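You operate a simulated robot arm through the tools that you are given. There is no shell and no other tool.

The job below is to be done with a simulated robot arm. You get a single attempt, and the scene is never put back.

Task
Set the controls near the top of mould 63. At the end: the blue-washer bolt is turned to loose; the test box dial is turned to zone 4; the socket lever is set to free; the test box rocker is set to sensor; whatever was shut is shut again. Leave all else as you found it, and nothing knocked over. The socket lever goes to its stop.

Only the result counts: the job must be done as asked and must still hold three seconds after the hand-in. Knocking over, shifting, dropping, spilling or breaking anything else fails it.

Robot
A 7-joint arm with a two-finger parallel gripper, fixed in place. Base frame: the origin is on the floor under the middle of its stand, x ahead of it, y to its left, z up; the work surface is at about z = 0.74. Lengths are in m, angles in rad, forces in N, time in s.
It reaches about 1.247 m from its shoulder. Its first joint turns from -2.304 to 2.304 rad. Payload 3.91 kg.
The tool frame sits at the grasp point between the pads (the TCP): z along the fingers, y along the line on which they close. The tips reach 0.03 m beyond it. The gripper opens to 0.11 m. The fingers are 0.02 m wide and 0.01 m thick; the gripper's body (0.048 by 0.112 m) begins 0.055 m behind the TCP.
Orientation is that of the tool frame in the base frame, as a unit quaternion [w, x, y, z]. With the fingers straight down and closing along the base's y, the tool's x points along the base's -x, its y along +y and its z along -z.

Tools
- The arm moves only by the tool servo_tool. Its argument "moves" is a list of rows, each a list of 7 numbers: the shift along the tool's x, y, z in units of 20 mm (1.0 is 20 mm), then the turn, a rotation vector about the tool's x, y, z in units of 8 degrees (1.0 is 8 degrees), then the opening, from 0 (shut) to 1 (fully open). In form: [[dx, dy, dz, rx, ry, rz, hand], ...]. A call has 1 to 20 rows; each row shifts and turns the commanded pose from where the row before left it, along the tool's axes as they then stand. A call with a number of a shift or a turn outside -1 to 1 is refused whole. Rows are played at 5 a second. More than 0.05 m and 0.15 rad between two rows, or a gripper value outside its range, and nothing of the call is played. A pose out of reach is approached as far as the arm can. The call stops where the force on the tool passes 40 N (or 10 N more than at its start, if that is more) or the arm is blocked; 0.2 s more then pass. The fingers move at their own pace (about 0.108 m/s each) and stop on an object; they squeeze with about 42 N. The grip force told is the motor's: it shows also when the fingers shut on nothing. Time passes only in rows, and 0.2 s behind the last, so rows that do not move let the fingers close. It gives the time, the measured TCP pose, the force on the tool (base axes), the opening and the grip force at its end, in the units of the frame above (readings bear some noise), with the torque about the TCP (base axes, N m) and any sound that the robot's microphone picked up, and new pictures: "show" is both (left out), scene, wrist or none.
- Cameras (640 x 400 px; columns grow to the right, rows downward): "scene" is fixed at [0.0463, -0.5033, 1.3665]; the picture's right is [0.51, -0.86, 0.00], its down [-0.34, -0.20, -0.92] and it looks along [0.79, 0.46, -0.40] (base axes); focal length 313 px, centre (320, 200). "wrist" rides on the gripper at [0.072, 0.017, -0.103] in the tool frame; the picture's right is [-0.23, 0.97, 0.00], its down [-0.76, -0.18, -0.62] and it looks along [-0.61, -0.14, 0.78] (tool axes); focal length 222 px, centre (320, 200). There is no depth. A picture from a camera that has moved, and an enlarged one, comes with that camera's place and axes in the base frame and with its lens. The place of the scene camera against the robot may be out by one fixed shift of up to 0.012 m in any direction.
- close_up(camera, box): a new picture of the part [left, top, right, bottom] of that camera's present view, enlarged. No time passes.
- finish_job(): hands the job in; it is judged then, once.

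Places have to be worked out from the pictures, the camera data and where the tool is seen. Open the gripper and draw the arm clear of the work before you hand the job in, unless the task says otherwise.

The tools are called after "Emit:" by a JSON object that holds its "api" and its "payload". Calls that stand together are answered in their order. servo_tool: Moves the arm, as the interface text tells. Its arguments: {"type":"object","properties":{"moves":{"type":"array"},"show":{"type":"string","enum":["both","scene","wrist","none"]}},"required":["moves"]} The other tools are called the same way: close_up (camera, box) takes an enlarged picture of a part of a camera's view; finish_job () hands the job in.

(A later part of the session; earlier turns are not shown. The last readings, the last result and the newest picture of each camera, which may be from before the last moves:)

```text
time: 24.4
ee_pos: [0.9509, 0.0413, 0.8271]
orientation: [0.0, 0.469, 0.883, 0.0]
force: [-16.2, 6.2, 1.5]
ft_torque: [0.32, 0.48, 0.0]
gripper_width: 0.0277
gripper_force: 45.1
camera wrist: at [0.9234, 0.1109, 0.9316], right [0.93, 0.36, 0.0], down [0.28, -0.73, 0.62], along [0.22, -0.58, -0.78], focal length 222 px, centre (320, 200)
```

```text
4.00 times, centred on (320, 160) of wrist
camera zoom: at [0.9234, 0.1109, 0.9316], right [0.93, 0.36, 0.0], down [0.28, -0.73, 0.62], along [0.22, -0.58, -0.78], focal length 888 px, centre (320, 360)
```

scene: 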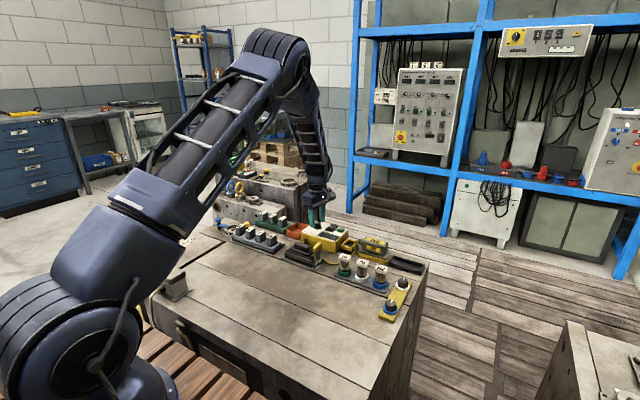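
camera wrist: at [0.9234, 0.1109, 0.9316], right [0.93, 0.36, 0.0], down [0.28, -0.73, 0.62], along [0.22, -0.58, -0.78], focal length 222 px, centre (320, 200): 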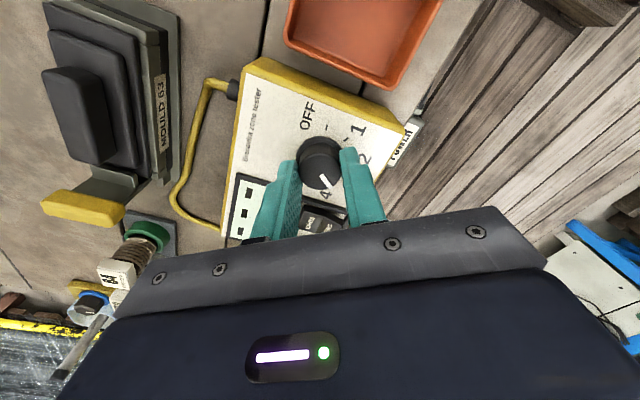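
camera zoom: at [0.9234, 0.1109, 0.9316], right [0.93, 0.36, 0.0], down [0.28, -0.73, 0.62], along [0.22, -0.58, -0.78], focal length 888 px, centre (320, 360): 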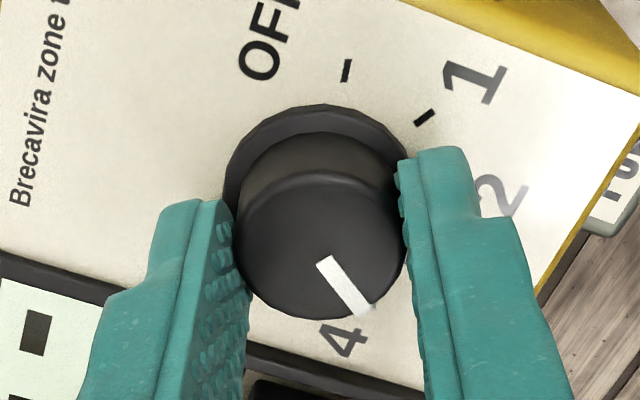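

The pointer sits at about -36°, nearly at 4. I turn the remaining 24° with a small -x ease.

Emit:
{"api": "servo_tool", "payload": {"moves": [[0.01, -0.02, 0, 0, 0, 1, 0], [0.01, -0.02, 0, 0, 0, 1, 0], [0.005, -0.02, 0, 0, 0, 1, 0], [0, 0, 0, 0, 0, 0, 0]], "show": "wrist"}}

Emit:
{"api": "close_up", "payload": {"camera": "wrist", "box": [240, 110, 400, 210]}}

```text
time: 25.4
ee_pos: [0.9512, 0.0404, 0.8267]
orientation: [0.0, 0.643, 0.765, 0.001]
force: [15.5, 1.8, -6.8]
ft_torque: [-0.29, -0.6, 0.0]
gripper_width: 0.0274
gripper_force: 44.9
camera wrist: at [0.9539, 0.1156, 0.9316], right [1.0, -0.06, 0.0], down [-0.05, -0.78, 0.62], along [-0.03, -0.62, -0.78], focal length 222 px, centre (320, 200)
```

wrist: 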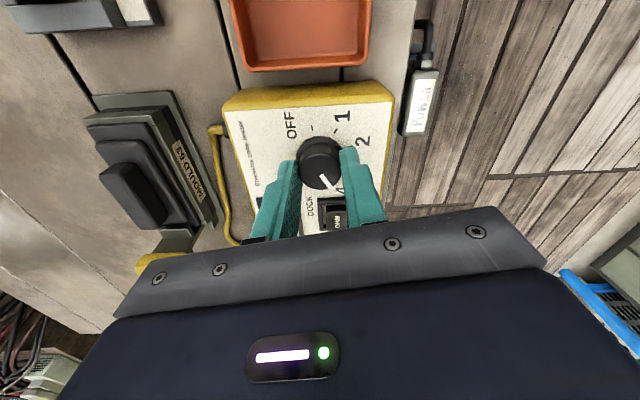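

```text
4.00 times, centred on (320, 160) of wrist
camera zoom: at [0.9539, 0.1156, 0.9316], right [1.0, -0.06, 0.0], down [-0.05, -0.78, 0.62], along [-0.03, -0.62, -0.78], focal length 888 px, centre (320, 360)
```

zoom: 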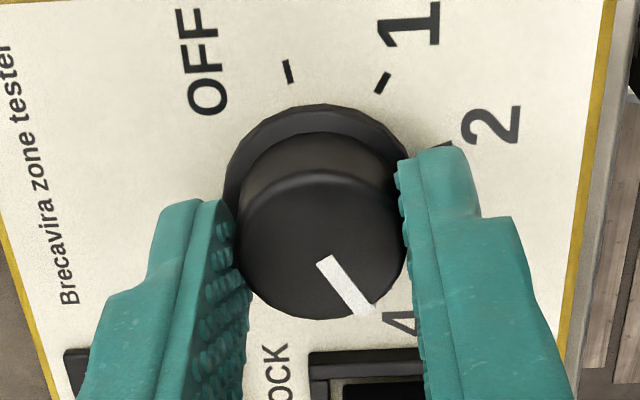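

The pointer should now be at -60° (zone 4). I open, rise, and check the pointer against the tick.

Emit:
{"api": "servo_tool", "payload": {"moves": [[0, 0, 0, 0, 0, 0, 0.42], [0, 0, 0, 0, 0, 0, 0.42], [0, 0, -0.75, 0, 0, 0, 0.42], [0, 0, -0.75, 0, 0, 0, 0.42], [0, 0, -0.75, 0, 0, 0, 0.42], [0, 0, -0.75, 0, 0, 0, 0.42], [0, 0, 0, 0, 0, 0, 0.42]], "show": "wrist"}}

Emit:
{"api": "close_up", "payload": {"camera": "wrist", "box": [240, 100, 400, 200]}}

```text
time: 27.0
ee_pos: [0.9499, 0.0402, 0.8877]
orientation: [0.0, 0.642, 0.767, 0.0]
force: [-0.9, -0.2, 0.8]
ft_torque: [0.04, 0.03, 0.04]
gripper_width: 0.0464
gripper_force: 0.0
camera wrist: at [0.9523, 0.1158, 0.9913], right [1.0, -0.06, 0.0], down [-0.04, -0.78, 0.62], along [-0.03, -0.62, -0.78], focal length 222 px, centre (320, 200)
```

wrist: 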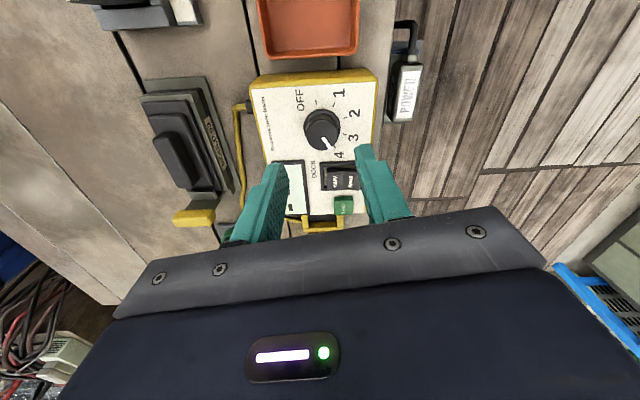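

```text
4.00 times, centred on (320, 150) of wrist
camera zoom: at [0.9523, 0.1158, 0.9913], right [1.0, -0.06, 0.0], down [-0.04, -0.78, 0.62], along [-0.03, -0.62, -0.78], focal length 888 px, centre (320, 400)
```

zoom: 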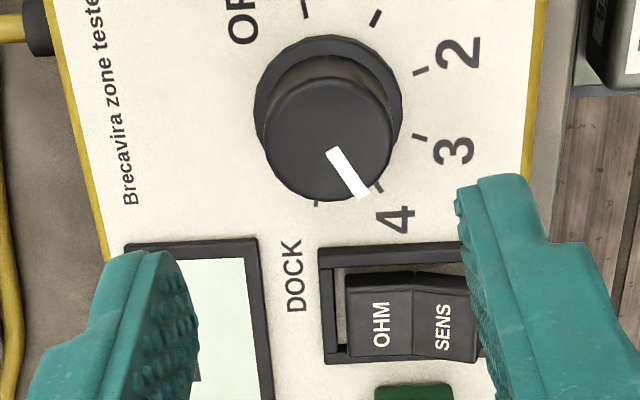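

The pointer reads about -59°, on zone 4, and the display is live. Next the rocker: I look at its profile in the scene view and this view.

Emit:
{"api": "close_up", "payload": {"camera": "scene", "box": [320, 218, 352, 238]}}

Emit:
{"api": "close_up", "payload": {"camera": "wrist", "box": [310, 150, 374, 190]}}

```text
16.00 times, centred on (336, 228) of scene
camera zoom: at [0.0463, -0.5033, 1.3665], right [0.51, -0.86, 0.0], down [-0.34, -0.2, -0.92], along [0.79, 0.46, -0.4], focal length 5011 px, centre (64, -248)
```

zoom: 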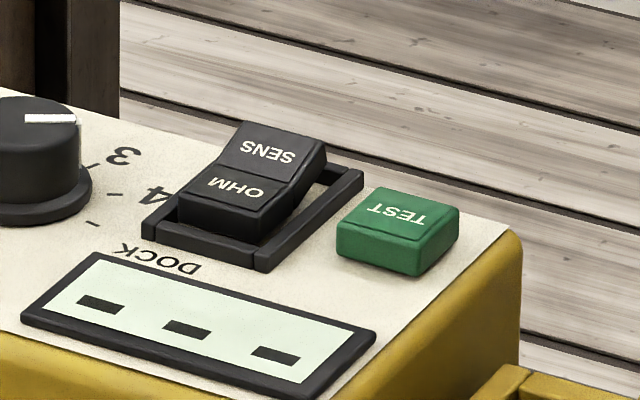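

```text
10.00 times, centred on (342, 170) of wrist
camera zoom: at [0.9523, 0.1158, 0.9913], right [1.0, -0.06, 0.0], down [-0.04, -0.78, 0.62], along [-0.03, -0.62, -0.78], focal length 2221 px, centre (100, 500)
```

zoom: 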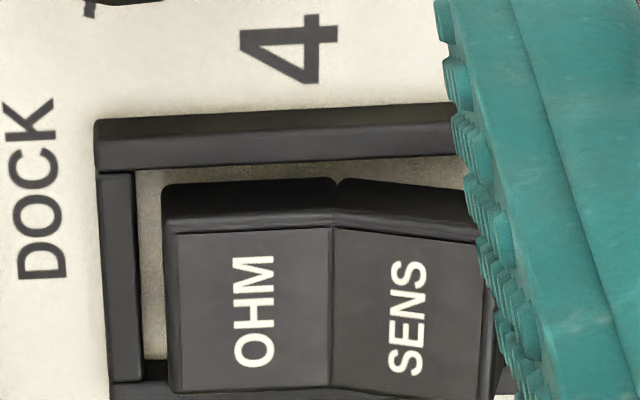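

SENS is clearly the raised half. I rotate to -90° yaw, close the fingers and hover over the SENS half at about (0.981, -0.011) to check alignment.

Emit:
{"api": "servo_tool", "payload": {"moves": [[0, 0, 0, 0, 0, 0.625, 0.42], [0, 0, 0, 0, 0, 0.625, 0.42], [-0.85, 0.517, 0, 0, 0, 0, 0], [-0.85, 0.517, 0, 0, 0, 0, 0], [-0.85, 0.517, 0, 0, 0, 0, 0], [0, 0, 0.5, 0, 0, 0, 0], [0, 0, 0.5, 0, 0, 0, 0], [0, 0, 0, 0, 0, 0, 0]], "show": "wrist"}}

Emit:
{"api": "close_up", "payload": {"camera": "wrist", "box": [240, 100, 400, 200]}}

Emit:
{"api": "close_up", "payload": {"camera": "scene", "box": [296, 195, 376, 245]}}

```text
time: 28.8
ee_pos: [0.9799, -0.0098, 0.867]
orientation: [0.0, 0.707, 0.707, 0.0]
force: [-0.4, -0.2, -0.1]
ft_torque: [0.0, 0.01, 0.01]
gripper_width: 0.0
gripper_force: 38.4
camera wrist: at [0.9964, 0.0626, 0.9713], right [0.97, -0.23, 0.0], down [-0.18, -0.76, 0.62], along [-0.14, -0.61, -0.78], focal length 222 px, centre (320, 200)
```

wrist: 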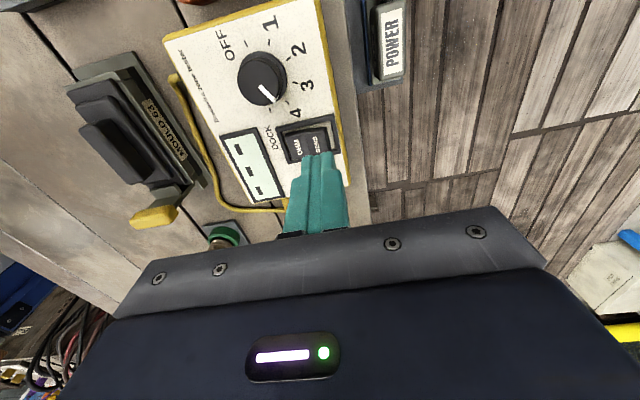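

```text
4.00 times, centred on (320, 150) of wrist
camera zoom: at [0.9964, 0.0626, 0.9713], right [0.97, -0.23, 0.0], down [-0.18, -0.76, 0.62], along [-0.14, -0.61, -0.78], focal length 888 px, centre (320, 400)
```

zoom: 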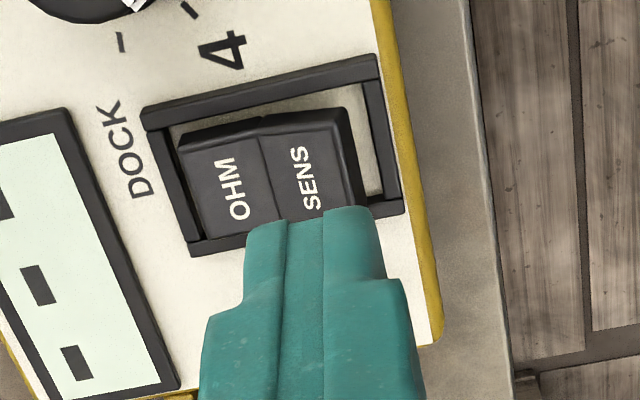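

```text
8.00 times, centred on (336, 220) of scene
camera zoom: at [0.0463, -0.5033, 1.3665], right [0.51, -0.86, 0.0], down [-0.34, -0.2, -0.92], along [0.79, 0.46, -0.4], focal length 2505 px, centre (192, 40)
```

zoom: 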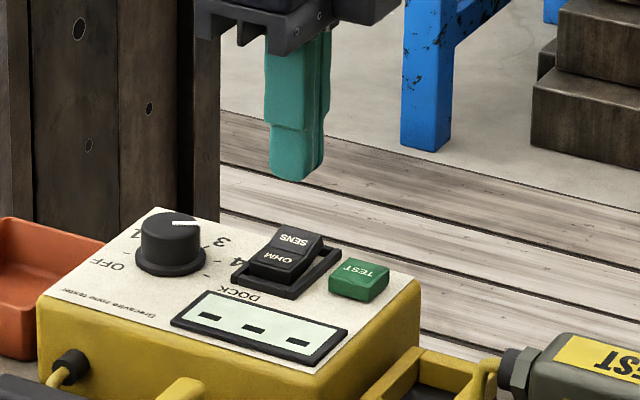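

The closed tips line up with the SENS half (its face spans x 0.969-0.986, y centre ≈ -0.012). I nudge 2 mm in -y and descend toward it, then read the force.

Emit:
{"api": "servo_tool", "payload": {"moves": [[-0.1, 0.05, 0.4, 0, 0, 0, 0], [0, 0, 0.5, 0, 0, 0, 0], [0, 0, 0.4, 0, 0, 0, 0], [0, 0, 0.1, 0, 0, 0, 0], [0, 0, 0, 0, 0, 0, 0]], "show": "wrist"}}

Emit:
{"api": "close_up", "payload": {"camera": "scene", "box": [304, 205, 368, 245]}}

Emit:
{"api": "close_up", "payload": {"camera": "wrist", "box": [270, 120, 366, 180]}}

```text
time: 30.0
ee_pos: [0.9814, -0.012, 0.8384]
orientation: [0.0, 0.707, 0.707, 0.001]
force: [0.2, 0.1, -1.1]
ft_torque: [-0.01, -0.02, -0.02]
gripper_width: 0.0002
gripper_force: 37.7
camera wrist: at [0.9975, 0.061, 0.9433], right [0.97, -0.23, 0.0], down [-0.18, -0.76, 0.62], along [-0.14, -0.61, -0.78], focal length 222 px, centre (320, 200)
```

wrist: 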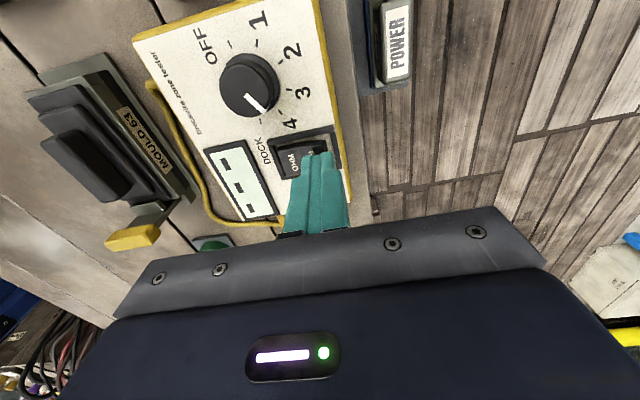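

```text
10.00 times, centred on (336, 225) of scene
camera zoom: at [0.0463, -0.5033, 1.3665], right [0.51, -0.86, 0.0], down [-0.34, -0.2, -0.92], along [0.79, 0.46, -0.4], focal length 3132 px, centre (160, -50)
```

zoom: 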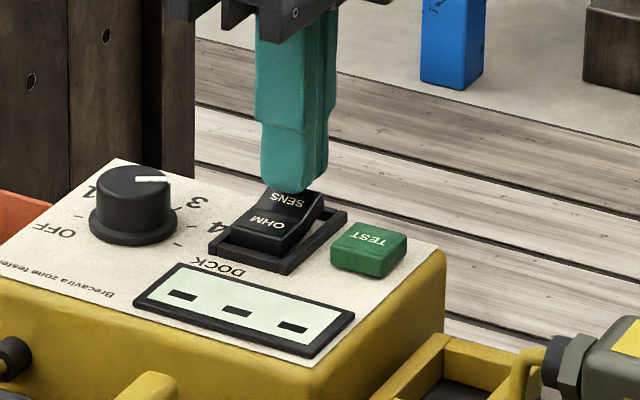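

```text
6.67 times, centred on (318, 150) of wrist
camera zoom: at [0.9975, 0.061, 0.9433], right [0.97, -0.23, 0.0], down [-0.18, -0.76, 0.62], along [-0.14, -0.61, -0.78], focal length 1481 px, centre (333, 533)
```

zoom: 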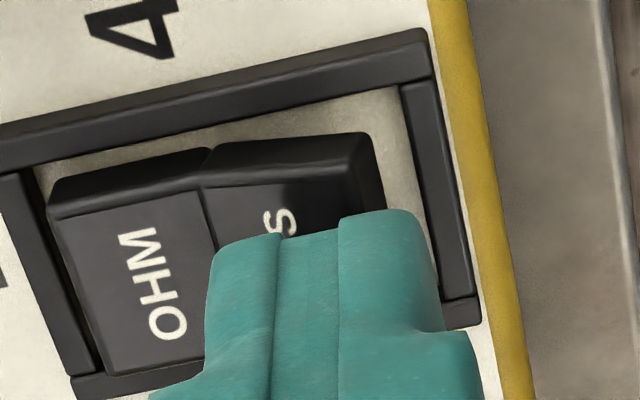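

Contact is imminent (tip ≈ 0.8085). I recentre slightly (+y 2.5 mm, -x 1.5 mm) and press down in 2 mm steps.

Emit:
{"api": "servo_tool", "payload": {"moves": [[0.125, -0.075, 0, 0, 0, 0, 0], [0, 0, 0.1, 0, 0, 0, 0], [0, 0, 0.1, 0, 0, 0, 0], [0, 0, 0.1, 0, 0, 0, 0], [0, 0, 0, 0, 0, 0, 0]], "show": "wrist"}}

Emit:
{"api": "close_up", "payload": {"camera": "scene", "box": [304, 205, 368, 245]}}

```text
time: 31.2
ee_pos: [0.9791, -0.009, 0.8334]
orientation: [0.0, 0.707, 0.707, 0.0]
force: [-0.1, -0.5, 0.7]
ft_torque: [0.01, 0.02, 0.01]
gripper_width: 0.0
gripper_force: 37.5
camera wrist: at [0.9955, 0.0633, 0.9369], right [0.97, -0.23, 0.0], down [-0.18, -0.76, 0.62], along [-0.14, -0.61, -0.78], focal length 222 px, centre (320, 200)
```

wrist: 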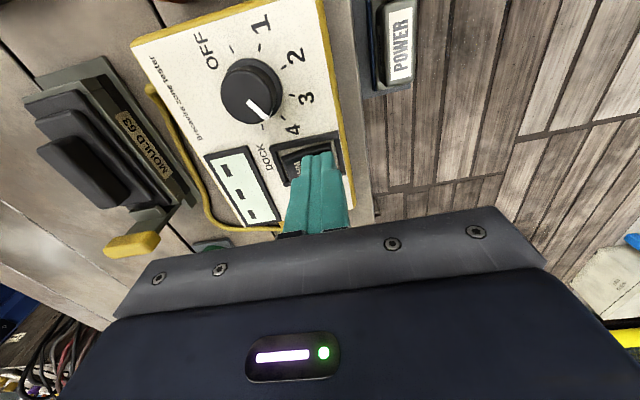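

```text
10.00 times, centred on (336, 225) of scene
camera zoom: at [0.0463, -0.5033, 1.3665], right [0.51, -0.86, 0.0], down [-0.34, -0.2, -0.92], along [0.79, 0.46, -0.4], focal length 3132 px, centre (160, -50)
```

zoom: 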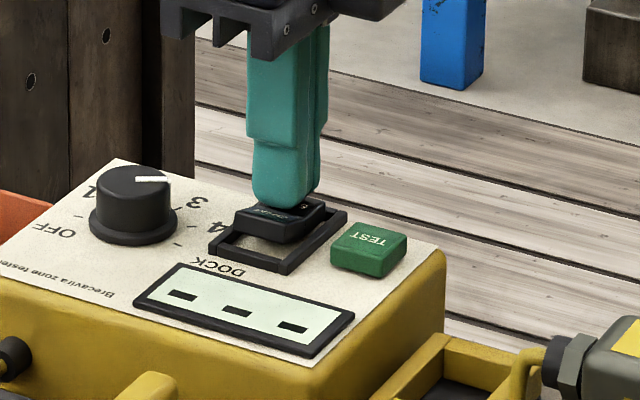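

The rocker has flipped: the OHM end is now up. I lift straight off and verify.

Emit:
{"api": "servo_tool", "payload": {"moves": [[0, 0, -0.5, 0, 0, 0, 0], [0, 0, -1, 0, 0, 0, 0], [0, 0, -1, 0, 0, 0, 0], [0, 0, -1, 0, 0, 0, 0], [0, 0, 0, 0, 0, 0, 0]], "show": "both"}}

Emit:
{"api": "close_up", "payload": {"camera": "scene", "box": [304, 205, 368, 245]}}

Emit:
{"api": "close_up", "payload": {"camera": "wrist", "box": [220, 60, 380, 160]}}

```text
time: 32.4
ee_pos: [0.9799, -0.0082, 0.9042]
orientation: [0.0, 0.707, 0.707, 0.0]
force: [-0.1, 0.0, -0.1]
ft_torque: [-0.01, 0.01, -0.01]
gripper_width: 0.0003
gripper_force: 37.3
camera wrist: at [0.9957, 0.0636, 1.0069], right [0.97, -0.23, 0.0], down [-0.18, -0.76, 0.62], along [-0.14, -0.61, -0.78], focal length 222 px, centre (320, 200)
```

scene: 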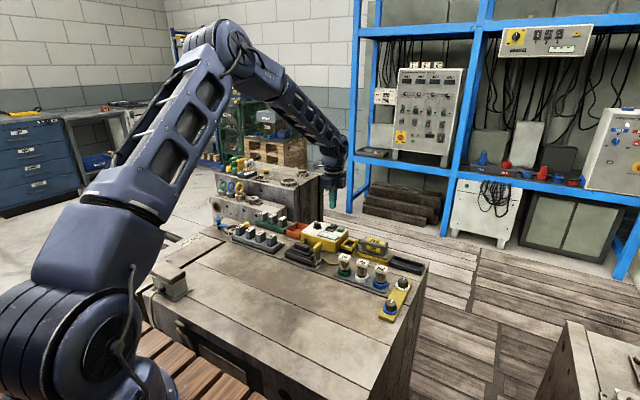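
wrist: 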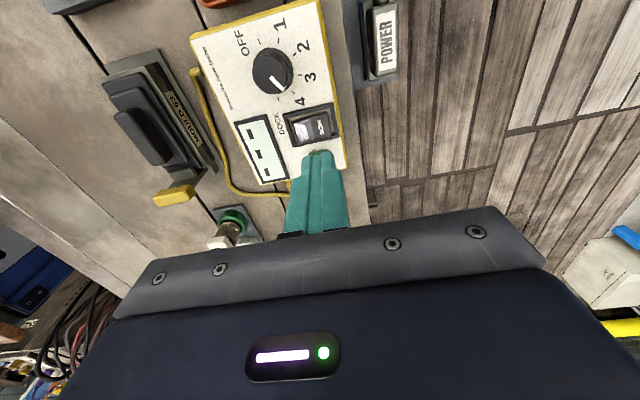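

```text
10.00 times, centred on (336, 225) of scene
camera zoom: at [0.0463, -0.5033, 1.3665], right [0.51, -0.86, 0.0], down [-0.34, -0.2, -0.92], along [0.79, 0.46, -0.4], focal length 3132 px, centre (160, -50)
```

zoom: 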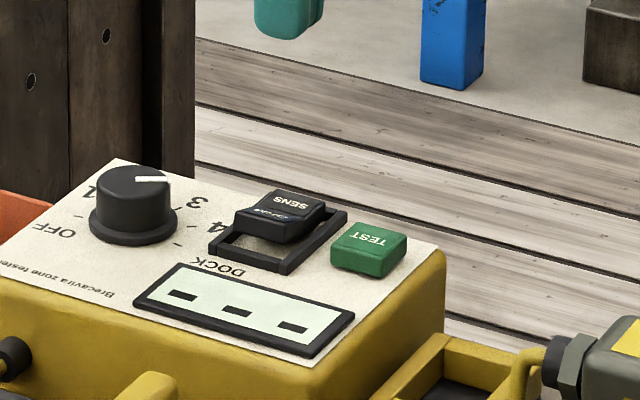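

```text
4.00 times, centred on (300, 110) of wrist
camera zoom: at [0.9957, 0.0636, 1.0069], right [0.97, -0.23, 0.0], down [-0.18, -0.76, 0.62], along [-0.14, -0.61, -0.78], focal length 888 px, centre (400, 560)
```

zoom: 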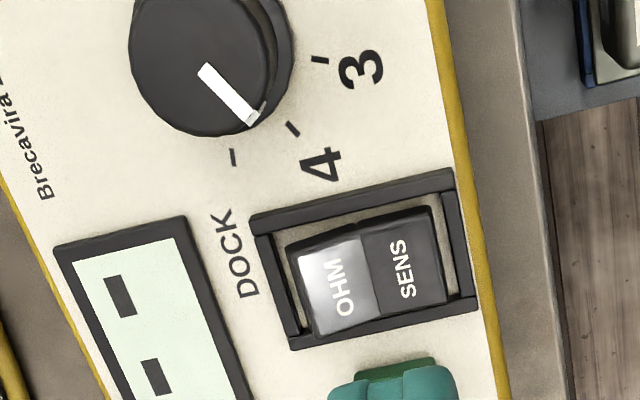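

Rocker shows SENS pressed, dial still at -59° (zone 4). Now I hover near the lever, fingers closed, on its +y side to measure the handle.

Emit:
{"api": "servo_tool", "payload": {"moves": [[-0.067, -1, 0, 0, 0, 0, 0], [-0.067, -1, 0, 0, 0, 0, 0], [-0.067, -1, 0, 0, 0, 0, 0], [-0.067, -1, 0, 0, 0, 0, 0], [-0.067, -1, 0, 0, 0, 0, 0], [-0.067, -1, 0, 0, 0, 0, 0], [-0.067, -1, 0, 0, 0, 0, 0], [-0.067, -1, 0, 0, 0, 0, 0], [-0.067, -1, 0, 0, 0, 0, 0], [0, 0, 0, 0, 0, 0, 0]], "show": "both"}}

Emit:
{"api": "close_up", "payload": {"camera": "wrist", "box": [220, 80, 412, 200]}}

Emit:
{"api": "close_up", "payload": {"camera": "scene", "box": [270, 215, 350, 265]}}

```text
time: 34.6
ee_pos: [0.8014, -0.0203, 0.9024]
orientation: [0.0, 0.707, 0.707, 0.0]
force: [0.7, -0.3, -0.4]
ft_torque: [0.01, -0.03, 0.03]
gripper_width: 0.0002
gripper_force: 37.5
camera wrist: at [0.8163, 0.0519, 1.0073], right [0.97, -0.23, 0.0], down [-0.18, -0.76, 0.62], along [-0.14, -0.61, -0.78], focal length 222 px, centre (320, 200)
```

scene: 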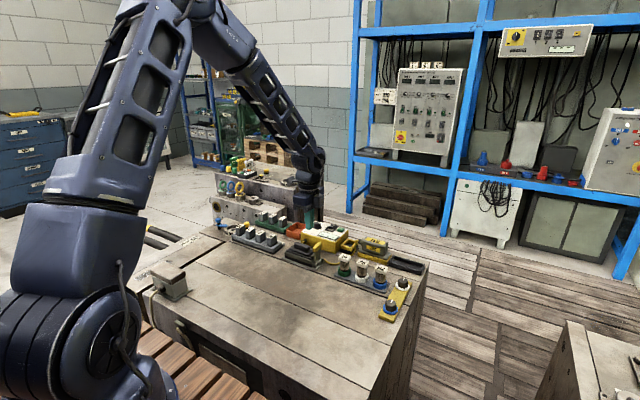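
wrist: 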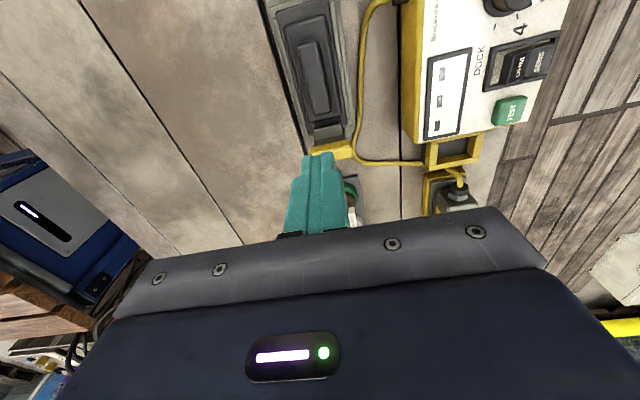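

```text
3.33 times, centred on (316, 140) of wrist
camera zoom: at [0.8163, 0.0519, 1.0073], right [0.97, -0.23, 0.0], down [-0.18, -0.76, 0.62], along [-0.14, -0.61, -0.78], focal length 740 px, centre (333, 400)
```

zoom: 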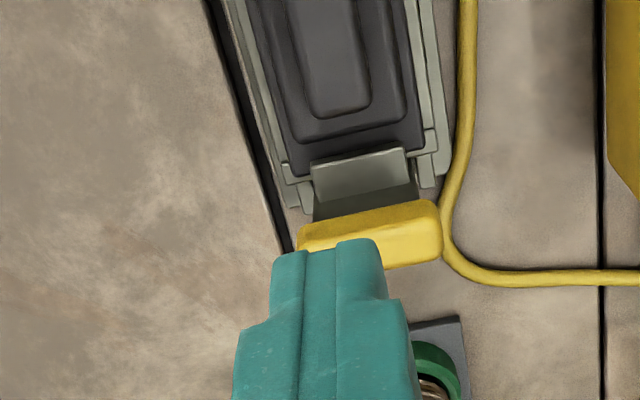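

```text
8.00 times, centred on (310, 240) of scene
camera zoom: at [0.0463, -0.5033, 1.3665], right [0.51, -0.86, 0.0], down [-0.34, -0.2, -0.92], along [0.79, 0.46, -0.4], focal length 2505 px, centre (400, -120)
```

zoom: 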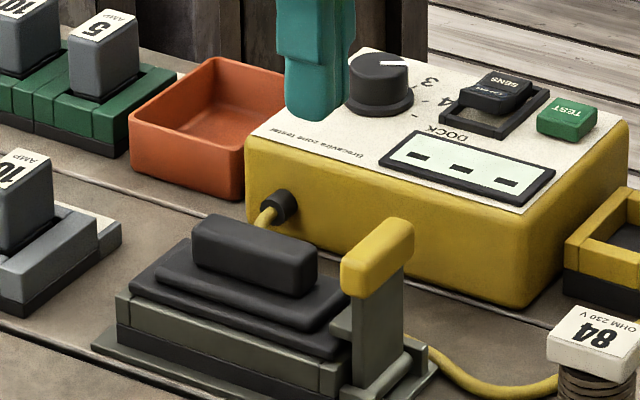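

Triangulation over three views puts the handle centre near (0.803, -0.046) with its top at z ≈ 0.813, and the plug handle's end at y ≈ -0.014. The closed fingers fit the ~25 mm gap at y ≈ -0.0265; I lower to just above handle height and check.

Emit:
{"api": "servo_tool", "payload": {"moves": [[-0.3, 0.05, 0.5, 0, 0, 0, 0], [0, 0, 0.8, 0, 0, 0, 0], [0, 0, 0.8, 0, 0, 0, 0], [0, 0, 0.4, 0, 0, 0, 0], [0, 0, 0, 0, 0, 0, 0]], "show": "wrist"}}

Emit:
{"api": "close_up", "payload": {"camera": "wrist", "box": [240, 100, 400, 200]}}

Emit:
{"api": "close_up", "payload": {"camera": "scene", "box": [280, 215, 344, 255]}}

```text
time: 35.8
ee_pos: [0.8005, -0.0279, 0.8538]
orientation: [0.001, 0.707, 0.708, 0.0]
force: [0.5, 0.7, -0.1]
ft_torque: [0.01, -0.01, 0.03]
gripper_width: 0.0
gripper_force: 37.5
camera wrist: at [0.8168, 0.0457, 0.9577], right [0.97, -0.23, 0.0], down [-0.18, -0.76, 0.62], along [-0.14, -0.61, -0.78], focal length 222 px, centre (320, 200)
```

wrist: 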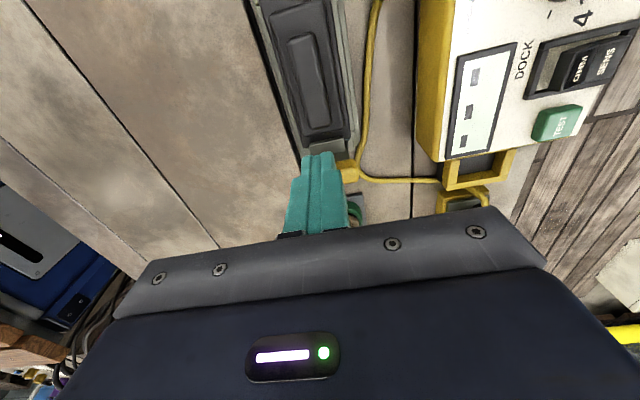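

```text
4.00 times, centred on (320, 150) of wrist
camera zoom: at [0.8168, 0.0457, 0.9577], right [0.97, -0.23, 0.0], down [-0.18, -0.76, 0.62], along [-0.14, -0.61, -0.78], focal length 888 px, centre (320, 400)
```

zoom: 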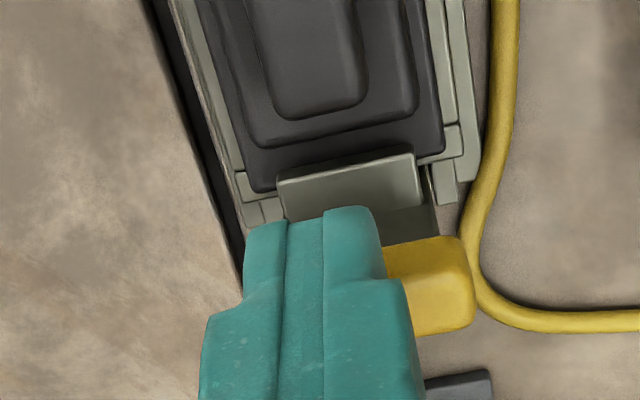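

```text
10.00 times, centred on (312, 235) of scene
camera zoom: at [0.0463, -0.5033, 1.3665], right [0.51, -0.86, 0.0], down [-0.34, -0.2, -0.92], along [0.79, 0.46, -0.4], focal length 3132 px, centre (400, -150)
```

zoom: 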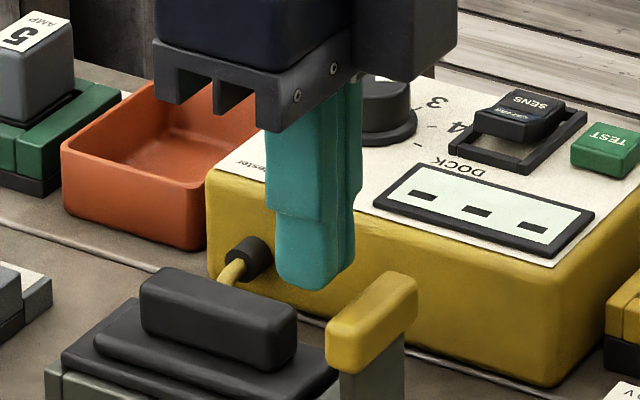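

Tip projection matches the scene camera well; handle top z ≈ 0.817, plug handle top ≈ 0.802. I back off 5 mm in +y, lower the tips to z ≈ 0.805 (beside the lever handle, above the plug), then begin pushing in -y.

Emit:
{"api": "servo_tool", "payload": {"moves": [[0.25, 0.15, 0, 0, 0, 0, 0], [0, 0, 0.5, 0, 0, 0, 0], [0, 0, 0.44, 0, 0, 0, 0], [0, 0, 0, 0, 0, 0, 0]], "show": "wrist"}}

Emit:
{"api": "close_up", "payload": {"camera": "scene", "box": [280, 215, 344, 255]}}

Emit:
{"api": "close_up", "payload": {"camera": "wrist", "box": [260, 110, 388, 190]}}

```text
time: 36.8
ee_pos: [0.8033, -0.021, 0.8349]
orientation: [0.0, 0.708, 0.707, -0.001]
force: [-0.1, -0.2, 0.6]
ft_torque: [-0.01, 0.0, 0.0]
gripper_width: 0.0
gripper_force: 37.8
camera wrist: at [0.8196, 0.0507, 0.9392], right [0.97, -0.23, 0.0], down [-0.18, -0.76, 0.62], along [-0.14, -0.61, -0.78], focal length 222 px, centre (320, 200)
```

wrist: 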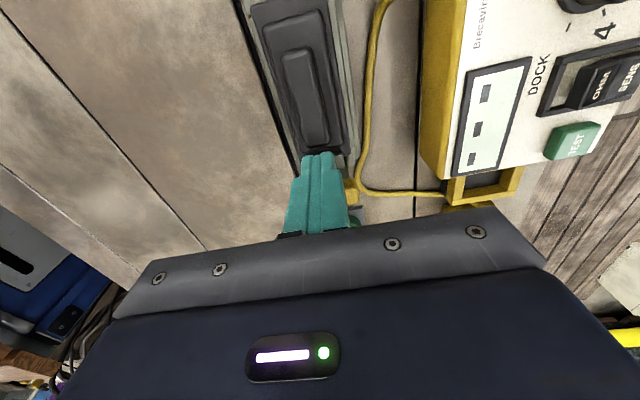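

```text
10.00 times, centred on (312, 235) of scene
camera zoom: at [0.0463, -0.5033, 1.3665], right [0.51, -0.86, 0.0], down [-0.34, -0.2, -0.92], along [0.79, 0.46, -0.4], focal length 3132 px, centre (400, -150)
```

zoom: 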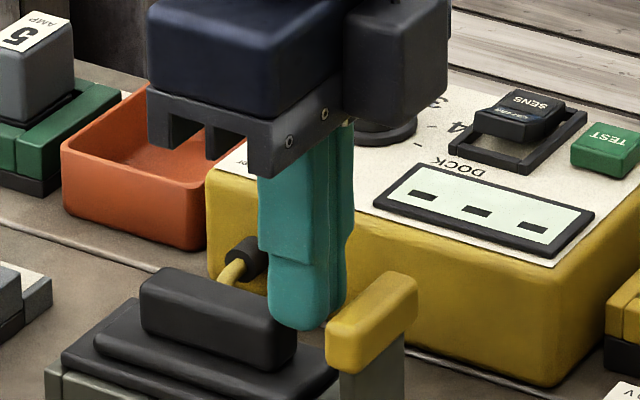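

```text
5.00 times, centred on (324, 150) of wrist
camera zoom: at [0.8196, 0.0507, 0.9392], right [0.97, -0.23, 0.0], down [-0.18, -0.76, 0.62], along [-0.14, -0.61, -0.78], focal length 1111 px, centre (300, 450)
```

zoom: 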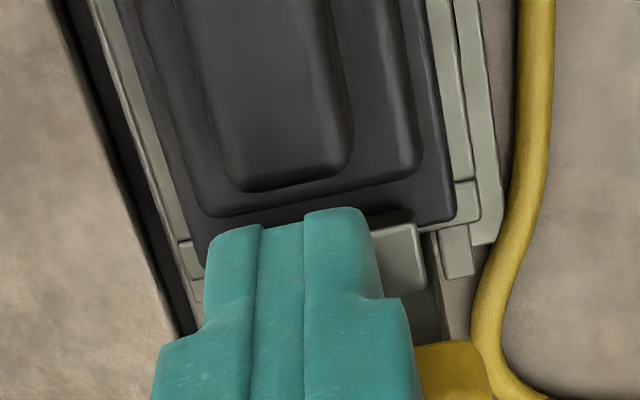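

The finger is beside the handle with a clear gap to the plug. I push 25 mm in -y in 5 mm steps and watch force and lever.

Emit:
{"api": "servo_tool", "payload": {"moves": [[-0.25, 0, 0, 0, 0, 0, 0], [-0.25, 0, 0, 0, 0, 0, 0], [-0.25, 0, 0, 0, 0, 0, 0], [-0.25, 0, 0, 0, 0, 0, 0], [-0.25, 0, 0, 0, 0, 0, 0], [0, 0, 0, 0, 0, 0, 0]], "show": "wrist"}}

Emit:
{"api": "close_up", "payload": {"camera": "scene", "box": [280, 220, 344, 260]}}

```text
time: 38.2
ee_pos: [0.8033, -0.0477, 0.8347]
orientation: [0.0, 0.707, 0.707, 0.0]
force: [-0.4, -0.8, -0.9]
ft_torque: [-0.01, -0.02, 0.02]
gripper_width: 0.0001
gripper_force: 37.6
camera wrist: at [0.8197, 0.0255, 0.9389], right [0.97, -0.23, 0.0], down [-0.18, -0.76, 0.62], along [-0.14, -0.61, -0.78], focal length 222 px, centre (320, 200)
```

wrist: 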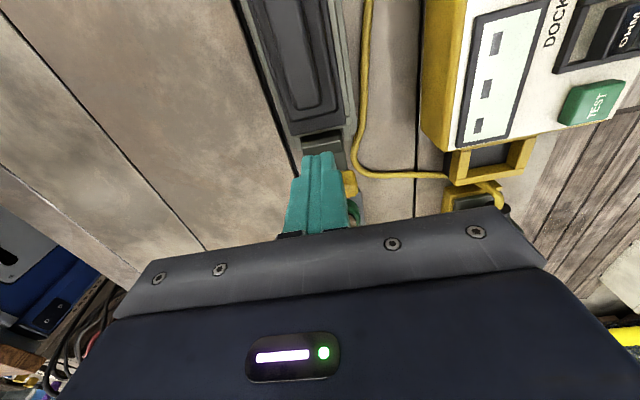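

```text
10.00 times, centred on (312, 240) of scene
camera zoom: at [0.0463, -0.5033, 1.3665], right [0.51, -0.86, 0.0], down [-0.34, -0.2, -0.92], along [0.79, 0.46, -0.4], focal length 3132 px, centre (400, -200)
```

zoom: 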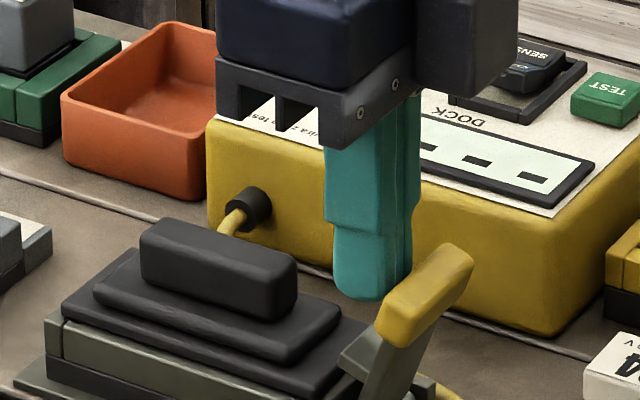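

The lever swings out freely (about 25°). I continue along its arc: -y 29 mm with 5 mm down.

Emit:
{"api": "servo_tool", "payload": {"moves": [[-0.3625, 0, 0.0625, 0, 0, 0, 0], [-0.3625, 0, 0.0625, 0, 0, 0, 0], [-0.3625, 0, 0.0625, 0, 0, 0, 0], [-0.3625, 0, 0.0625, 0, 0, 0, 0], [0, 0, 0, 0, 0, 0, 0]], "show": "wrist"}}

Emit:
{"api": "close_up", "payload": {"camera": "scene", "box": [290, 225, 354, 265]}}

Emit:
{"api": "close_up", "payload": {"camera": "wrist", "box": [260, 110, 388, 190]}}

```text
time: 39.4
ee_pos: [0.804, -0.0741, 0.8301]
orientation: [0.0, 0.707, 0.707, 0.001]
force: [-1.4, 17.5, 8.1]
ft_torque: [0.44, 0.07, -0.03]
gripper_width: 0.0
gripper_force: 38.0
camera wrist: at [0.8197, -0.0018, 0.9341], right [0.97, -0.23, 0.0], down [-0.18, -0.76, 0.62], along [-0.14, -0.61, -0.78], focal length 222 px, centre (320, 200)
```

wrist: 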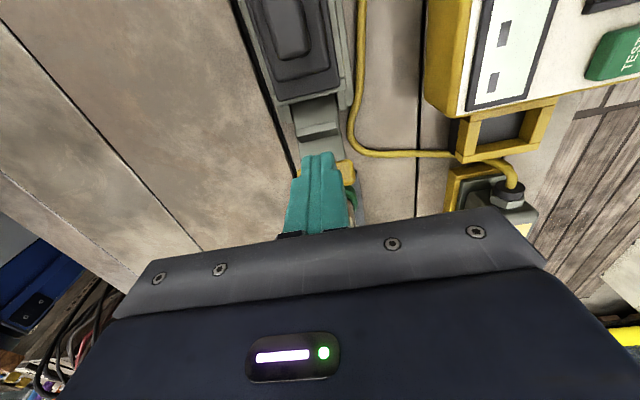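

```text
10.00 times, centred on (322, 245) of scene
camera zoom: at [0.0463, -0.5033, 1.3665], right [0.51, -0.86, 0.0], down [-0.34, -0.2, -0.92], along [0.79, 0.46, -0.4], focal length 3132 px, centre (300, -250)
```

zoom: 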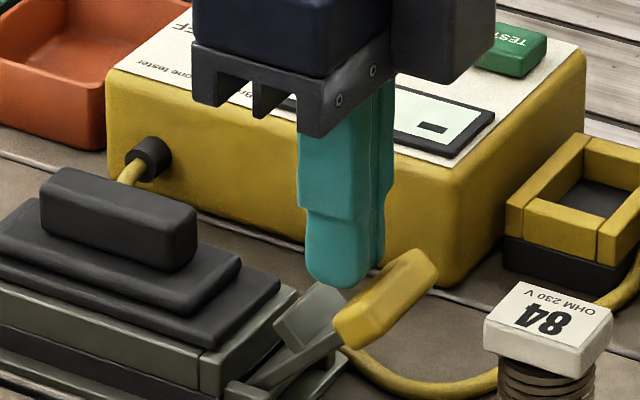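

```text
5.00 times, centred on (324, 150) of wrist
camera zoom: at [0.8197, -0.0018, 0.9341], right [0.97, -0.23, 0.0], down [-0.18, -0.76, 0.62], along [-0.14, -0.61, -0.78], focal length 1111 px, centre (300, 450)
```

zoom: 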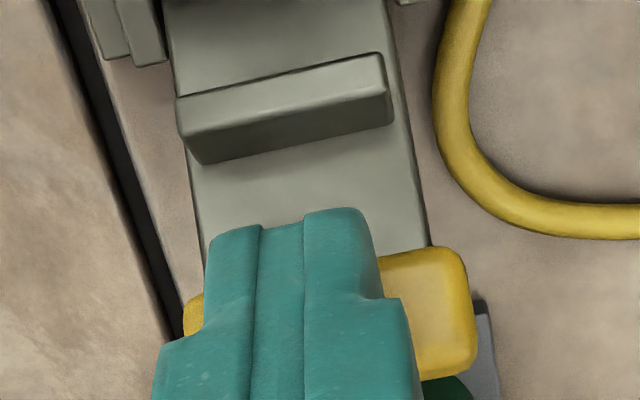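

Resistance has appeared (17.5 N in y), possibly the stop. I press a little further diagonally (down and out) in small steps to check.

Emit:
{"api": "servo_tool", "payload": {"moves": [[-0.05, 0, 0.1, 0, 0, 0, 0], [-0.05, 0, 0.1, 0, 0, 0, 0], [0, 0, 0, 0, 0, 0, 0]], "show": "none"}}

Emit:
{"api": "close_up", "payload": {"camera": "scene", "box": [290, 225, 354, 265]}}

```text
time: 39.9
ee_pos: [0.8041, -0.0735, 0.8302]
orientation: [0.0, 0.706, 0.708, 0.002]
force: [-3.3, 10.2, 15.3]
ft_torque: [0.2, 0.14, 0.01]
gripper_width: 0.0
gripper_force: 37.5
stopped in row 2: the force on the tool passed its limit at 45 N (the readings are from after the stop); the commanded pose is now the measured one
```

```text
10.00 times, centred on (322, 245) of scene
camera zoom: at [0.0463, -0.5033, 1.3665], right [0.51, -0.86, 0.0], down [-0.34, -0.2, -0.92], along [0.79, 0.46, -0.4], focal length 3132 px, centre (300, -250)
```

zoom: 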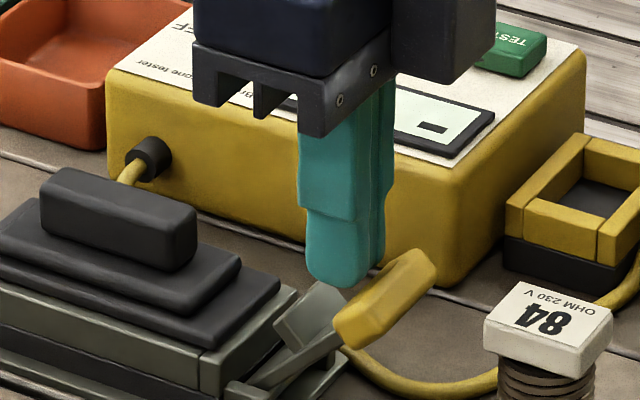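

Force jumped past 45 N with no lever motion, so it is at its stop (~60° out). I lift straight up off it and check that it stays.

Emit:
{"api": "servo_tool", "payload": {"moves": [[0.1, 0, -0.3, 0, 0, 0, 0], [0, 0, -1, 0, 0, 0, 0], [0, 0, -1, 0, 0, 0, 0], [0, 0, -1, 0, 0, 0, 0], [0, 0, 0, 0, 0, 0, 0]], "show": "both"}}

Emit:
{"api": "close_up", "payload": {"camera": "scene", "box": [270, 220, 366, 280]}}

Emit:
{"api": "close_up", "payload": {"camera": "wrist", "box": [220, 60, 412, 180]}}

```text
time: 41.1
ee_pos: [0.804, -0.0737, 0.8942]
orientation: [-0.001, 0.706, 0.708, 0.001]
force: [0.0, 0.4, -0.3]
ft_torque: [0.01, 0.01, -0.03]
gripper_width: 0.0001
gripper_force: 37.4
camera wrist: at [0.82, -0.0012, 0.9991], right [0.97, -0.23, 0.0], down [-0.18, -0.76, 0.62], along [-0.14, -0.61, -0.78], focal length 222 px, centre (320, 200)
```

scene: 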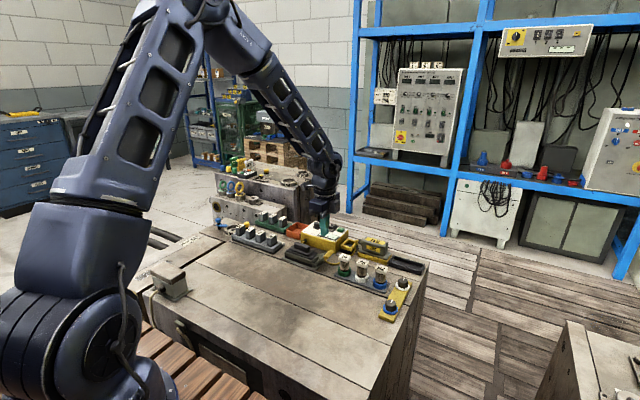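
wrist: 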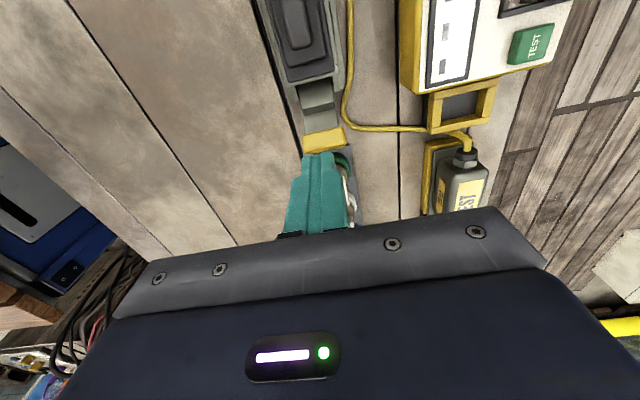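

```text
6.67 times, centred on (318, 250) of scene
camera zoom: at [0.0463, -0.5033, 1.3665], right [0.51, -0.86, 0.0], down [-0.34, -0.2, -0.92], along [0.79, 0.46, -0.4], focal length 2088 px, centre (333, -133)
```

zoom: 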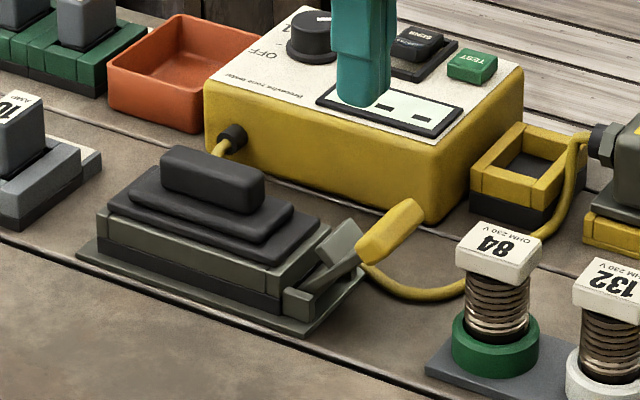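

```text
3.33 times, centred on (316, 120) of wrist
camera zoom: at [0.82, -0.0012, 0.9991], right [0.97, -0.23, 0.0], down [-0.18, -0.76, 0.62], along [-0.14, -0.61, -0.78], focal length 740 px, centre (333, 467)
```

zoom: 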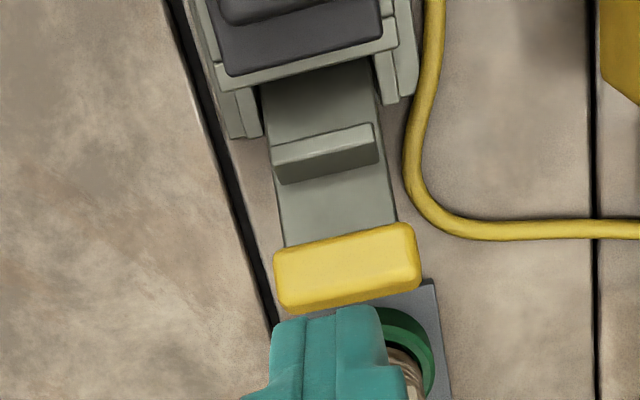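

The lever stays out. To be certain it is at its stop, I press straight down on the handle itself, further from the hinge.

Emit:
{"api": "servo_tool", "payload": {"moves": [[-0.9, 0, 0, 0, 0, 0, 0], [0, 0, 1, 0, 0, 0, 0], [0, 0, 1, 0, 0, 0, 0], [0, 0, 0.8, 0, 0, 0, 0], [0, 0, 0.2, 0, 0, 0, 0], [0, 0, 0.1, 0, 0, 0, 0], [0, 0, 0.1, 0, 0, 0, 0], [0, 0, 0.1, 0, 0, 0, 0], [0, 0, 0.1, 0, 0, 0, 0], [0, 0, 0, 0, 0, 0, 0]], "show": "wrist"}}

Emit:
{"api": "close_up", "payload": {"camera": "scene", "box": [270, 220, 366, 280]}}

```text
time: 42.5
ee_pos: [0.8039, -0.0929, 0.8357]
orientation: [0.0, 0.707, 0.708, 0.003]
force: [-11.1, 1.8, 21.3]
ft_torque: [0.08, 0.39, 0.03]
gripper_width: 0.0001
gripper_force: 37.7
stopped in row 7: the force on the tool passed its limit at 46 N (the readings are from after the stop); the commanded pose is now the measured one
camera wrist: at [0.8202, -0.0194, 0.9404], right [0.97, -0.23, 0.0], down [-0.18, -0.76, 0.62], along [-0.14, -0.6, -0.78], focal length 222 px, centre (320, 200)
```

wrist: 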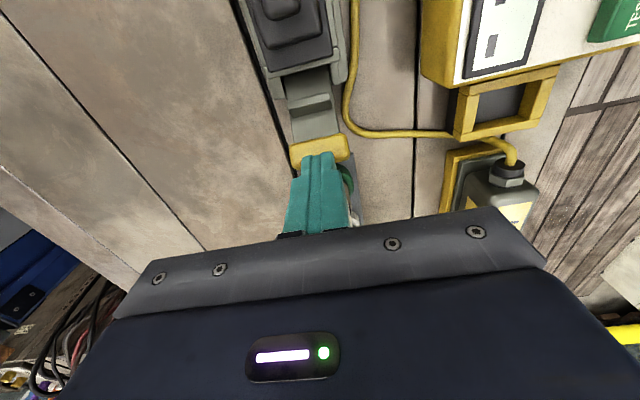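

```text
6.67 times, centred on (318, 250) of scene
camera zoom: at [0.0463, -0.5033, 1.3665], right [0.51, -0.86, 0.0], down [-0.34, -0.2, -0.92], along [0.79, 0.46, -0.4], focal length 2088 px, centre (333, -133)
```

zoom: 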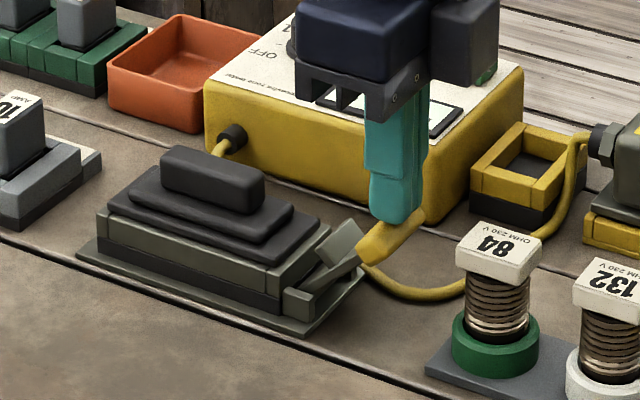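

Solid at 46 N with no motion: the lever is at its stop. I lift off, open slightly, and travel at z ≈ 0.915 to above the blue-washer bolt.

Emit:
{"api": "servo_tool", "payload": {"moves": [[0, 0, -0.5, 0, 0, 0, 0], [0, 0, -1, 0, 0, 0, 0], [0, 0, -1, 0, 0, 0, 0], [0, 0, -1, 0, 0, 0, 0], [0, 0, -0.5, 0, 0, 0, 0], [-0.983, -0.379, 0, 0, 0, 0, 0], [-0.983, -0.379, 0, 0, 0, 0, 0], [-0.983, -0.379, 0, 0, 0, 0, 0], [-0.983, -0.379, 0, 0, 0, 0, 0], [-0.983, -0.379, 0, 0, 0, 0, 0], [-0.983, -0.379, 0, 0, 0, 0, 0], [-0.983, -0.379, 0, 0, 0, 0, 0], [-0.983, -0.379, 0, 0, 0, 0, 0], [-0.983, -0.379, 0, 0, 0, 0, 0], [-0.983, -0.379, 0, 0, 0, 0, 0], [-0.983, -0.379, 0, 0, 0, 0, 0.4], [-0.983, -0.379, 0, 0, 0, 0, 0.4], [0, 0, 0, 0, 0, 0, 0.4]], "show": "both"}}

Emit:
{"api": "servo_tool", "payload": {"moves": [[0, 0, 0, 0, 0, -0.9375, 0.4], [0, 0, 0, 0, 0, -0.9375, 0.4], [0, 0, 0, 0, 0, -0.9375, 0.4], [0, 0, 0, 0, 0, -0.9375, 0.4], [0, 0, 0, 0, 0, -0.9375, 0.4], [0, 0, 0, 0, 0, -0.9375, 0.4], [0, 0, 0, 0, 0, -0.9375, 0.4], [0, 0, 0, 0, 0, -0.9375, 0.4], [0, 0, 0, 0, 0, 0, 0.4]], "show": "both"}}

Emit:
{"api": "close_up", "payload": {"camera": "wrist", "box": [240, 100, 400, 200]}}

```text
time: 46.3
ee_pos: [0.7147, -0.3287, 0.9134]
orientation: [0.001, 0.707, 0.708, 0.001]
force: [-0.6, 0.3, -0.4]
ft_torque: [-0.01, -0.01, 0.0]
gripper_width: 0.0438
gripper_force: 0.1
camera wrist: at [0.7294, -0.256, 1.0181], right [0.97, -0.23, 0.0], down [-0.18, -0.76, 0.62], along [-0.14, -0.61, -0.78], focal length 222 px, centre (320, 200)
```

scene: 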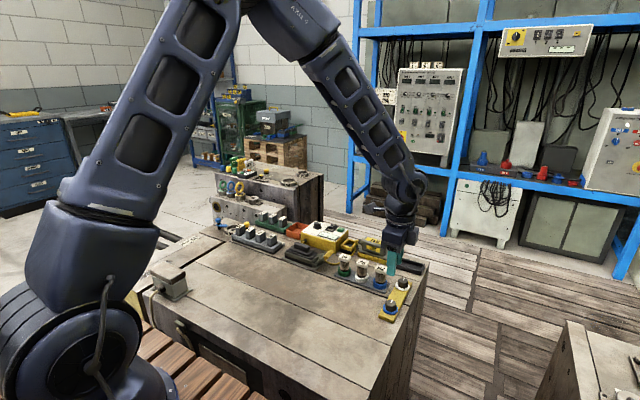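
wrist: 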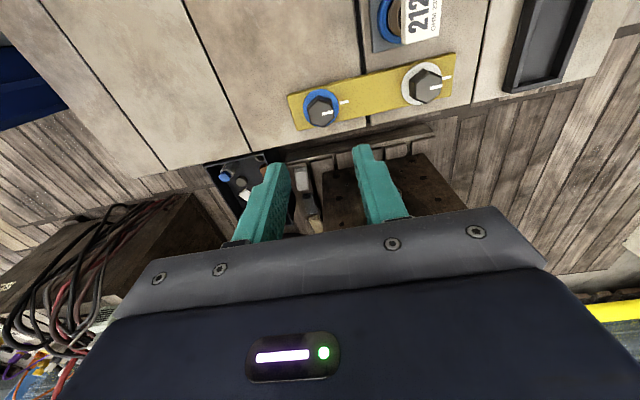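

```text
time: 48.3
ee_pos: [0.7135, -0.3279, 0.9126]
orientation: [0.002, 0.257, 0.966, 0.002]
force: [-0.4, -0.2, 0.2]
ft_torque: [0.0, 0.01, 0.0]
gripper_width: 0.0441
gripper_force: 0.1
camera wrist: at [0.6583, -0.2779, 1.018], right [0.68, 0.73, 0.0], down [0.57, -0.53, 0.62], along [0.46, -0.42, -0.78], focal length 222 px, centre (320, 200)
```

scene: 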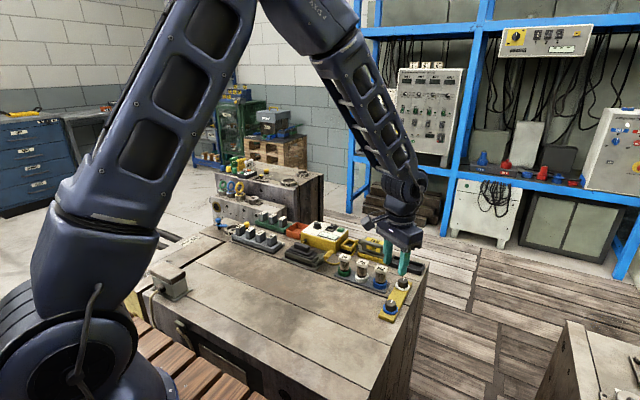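
wrist: 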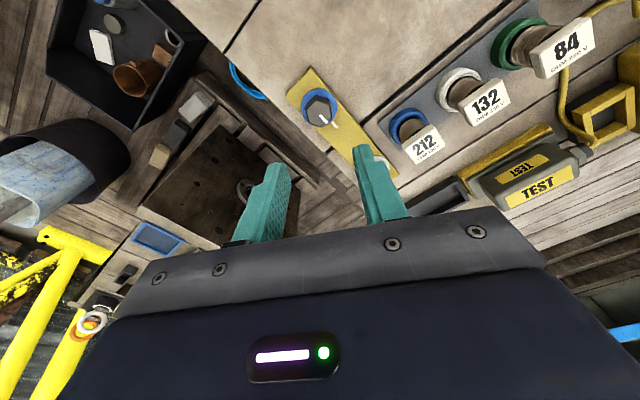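

```text
4.00 times, centred on (320, 150) of wrist
camera zoom: at [0.6583, -0.2779, 1.018], right [0.68, 0.73, 0.0], down [0.57, -0.53, 0.62], along [0.46, -0.42, -0.78], focal length 888 px, centre (320, 400)
```

zoom: 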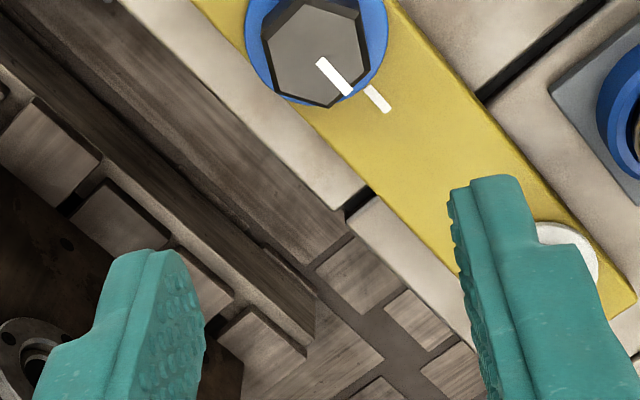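

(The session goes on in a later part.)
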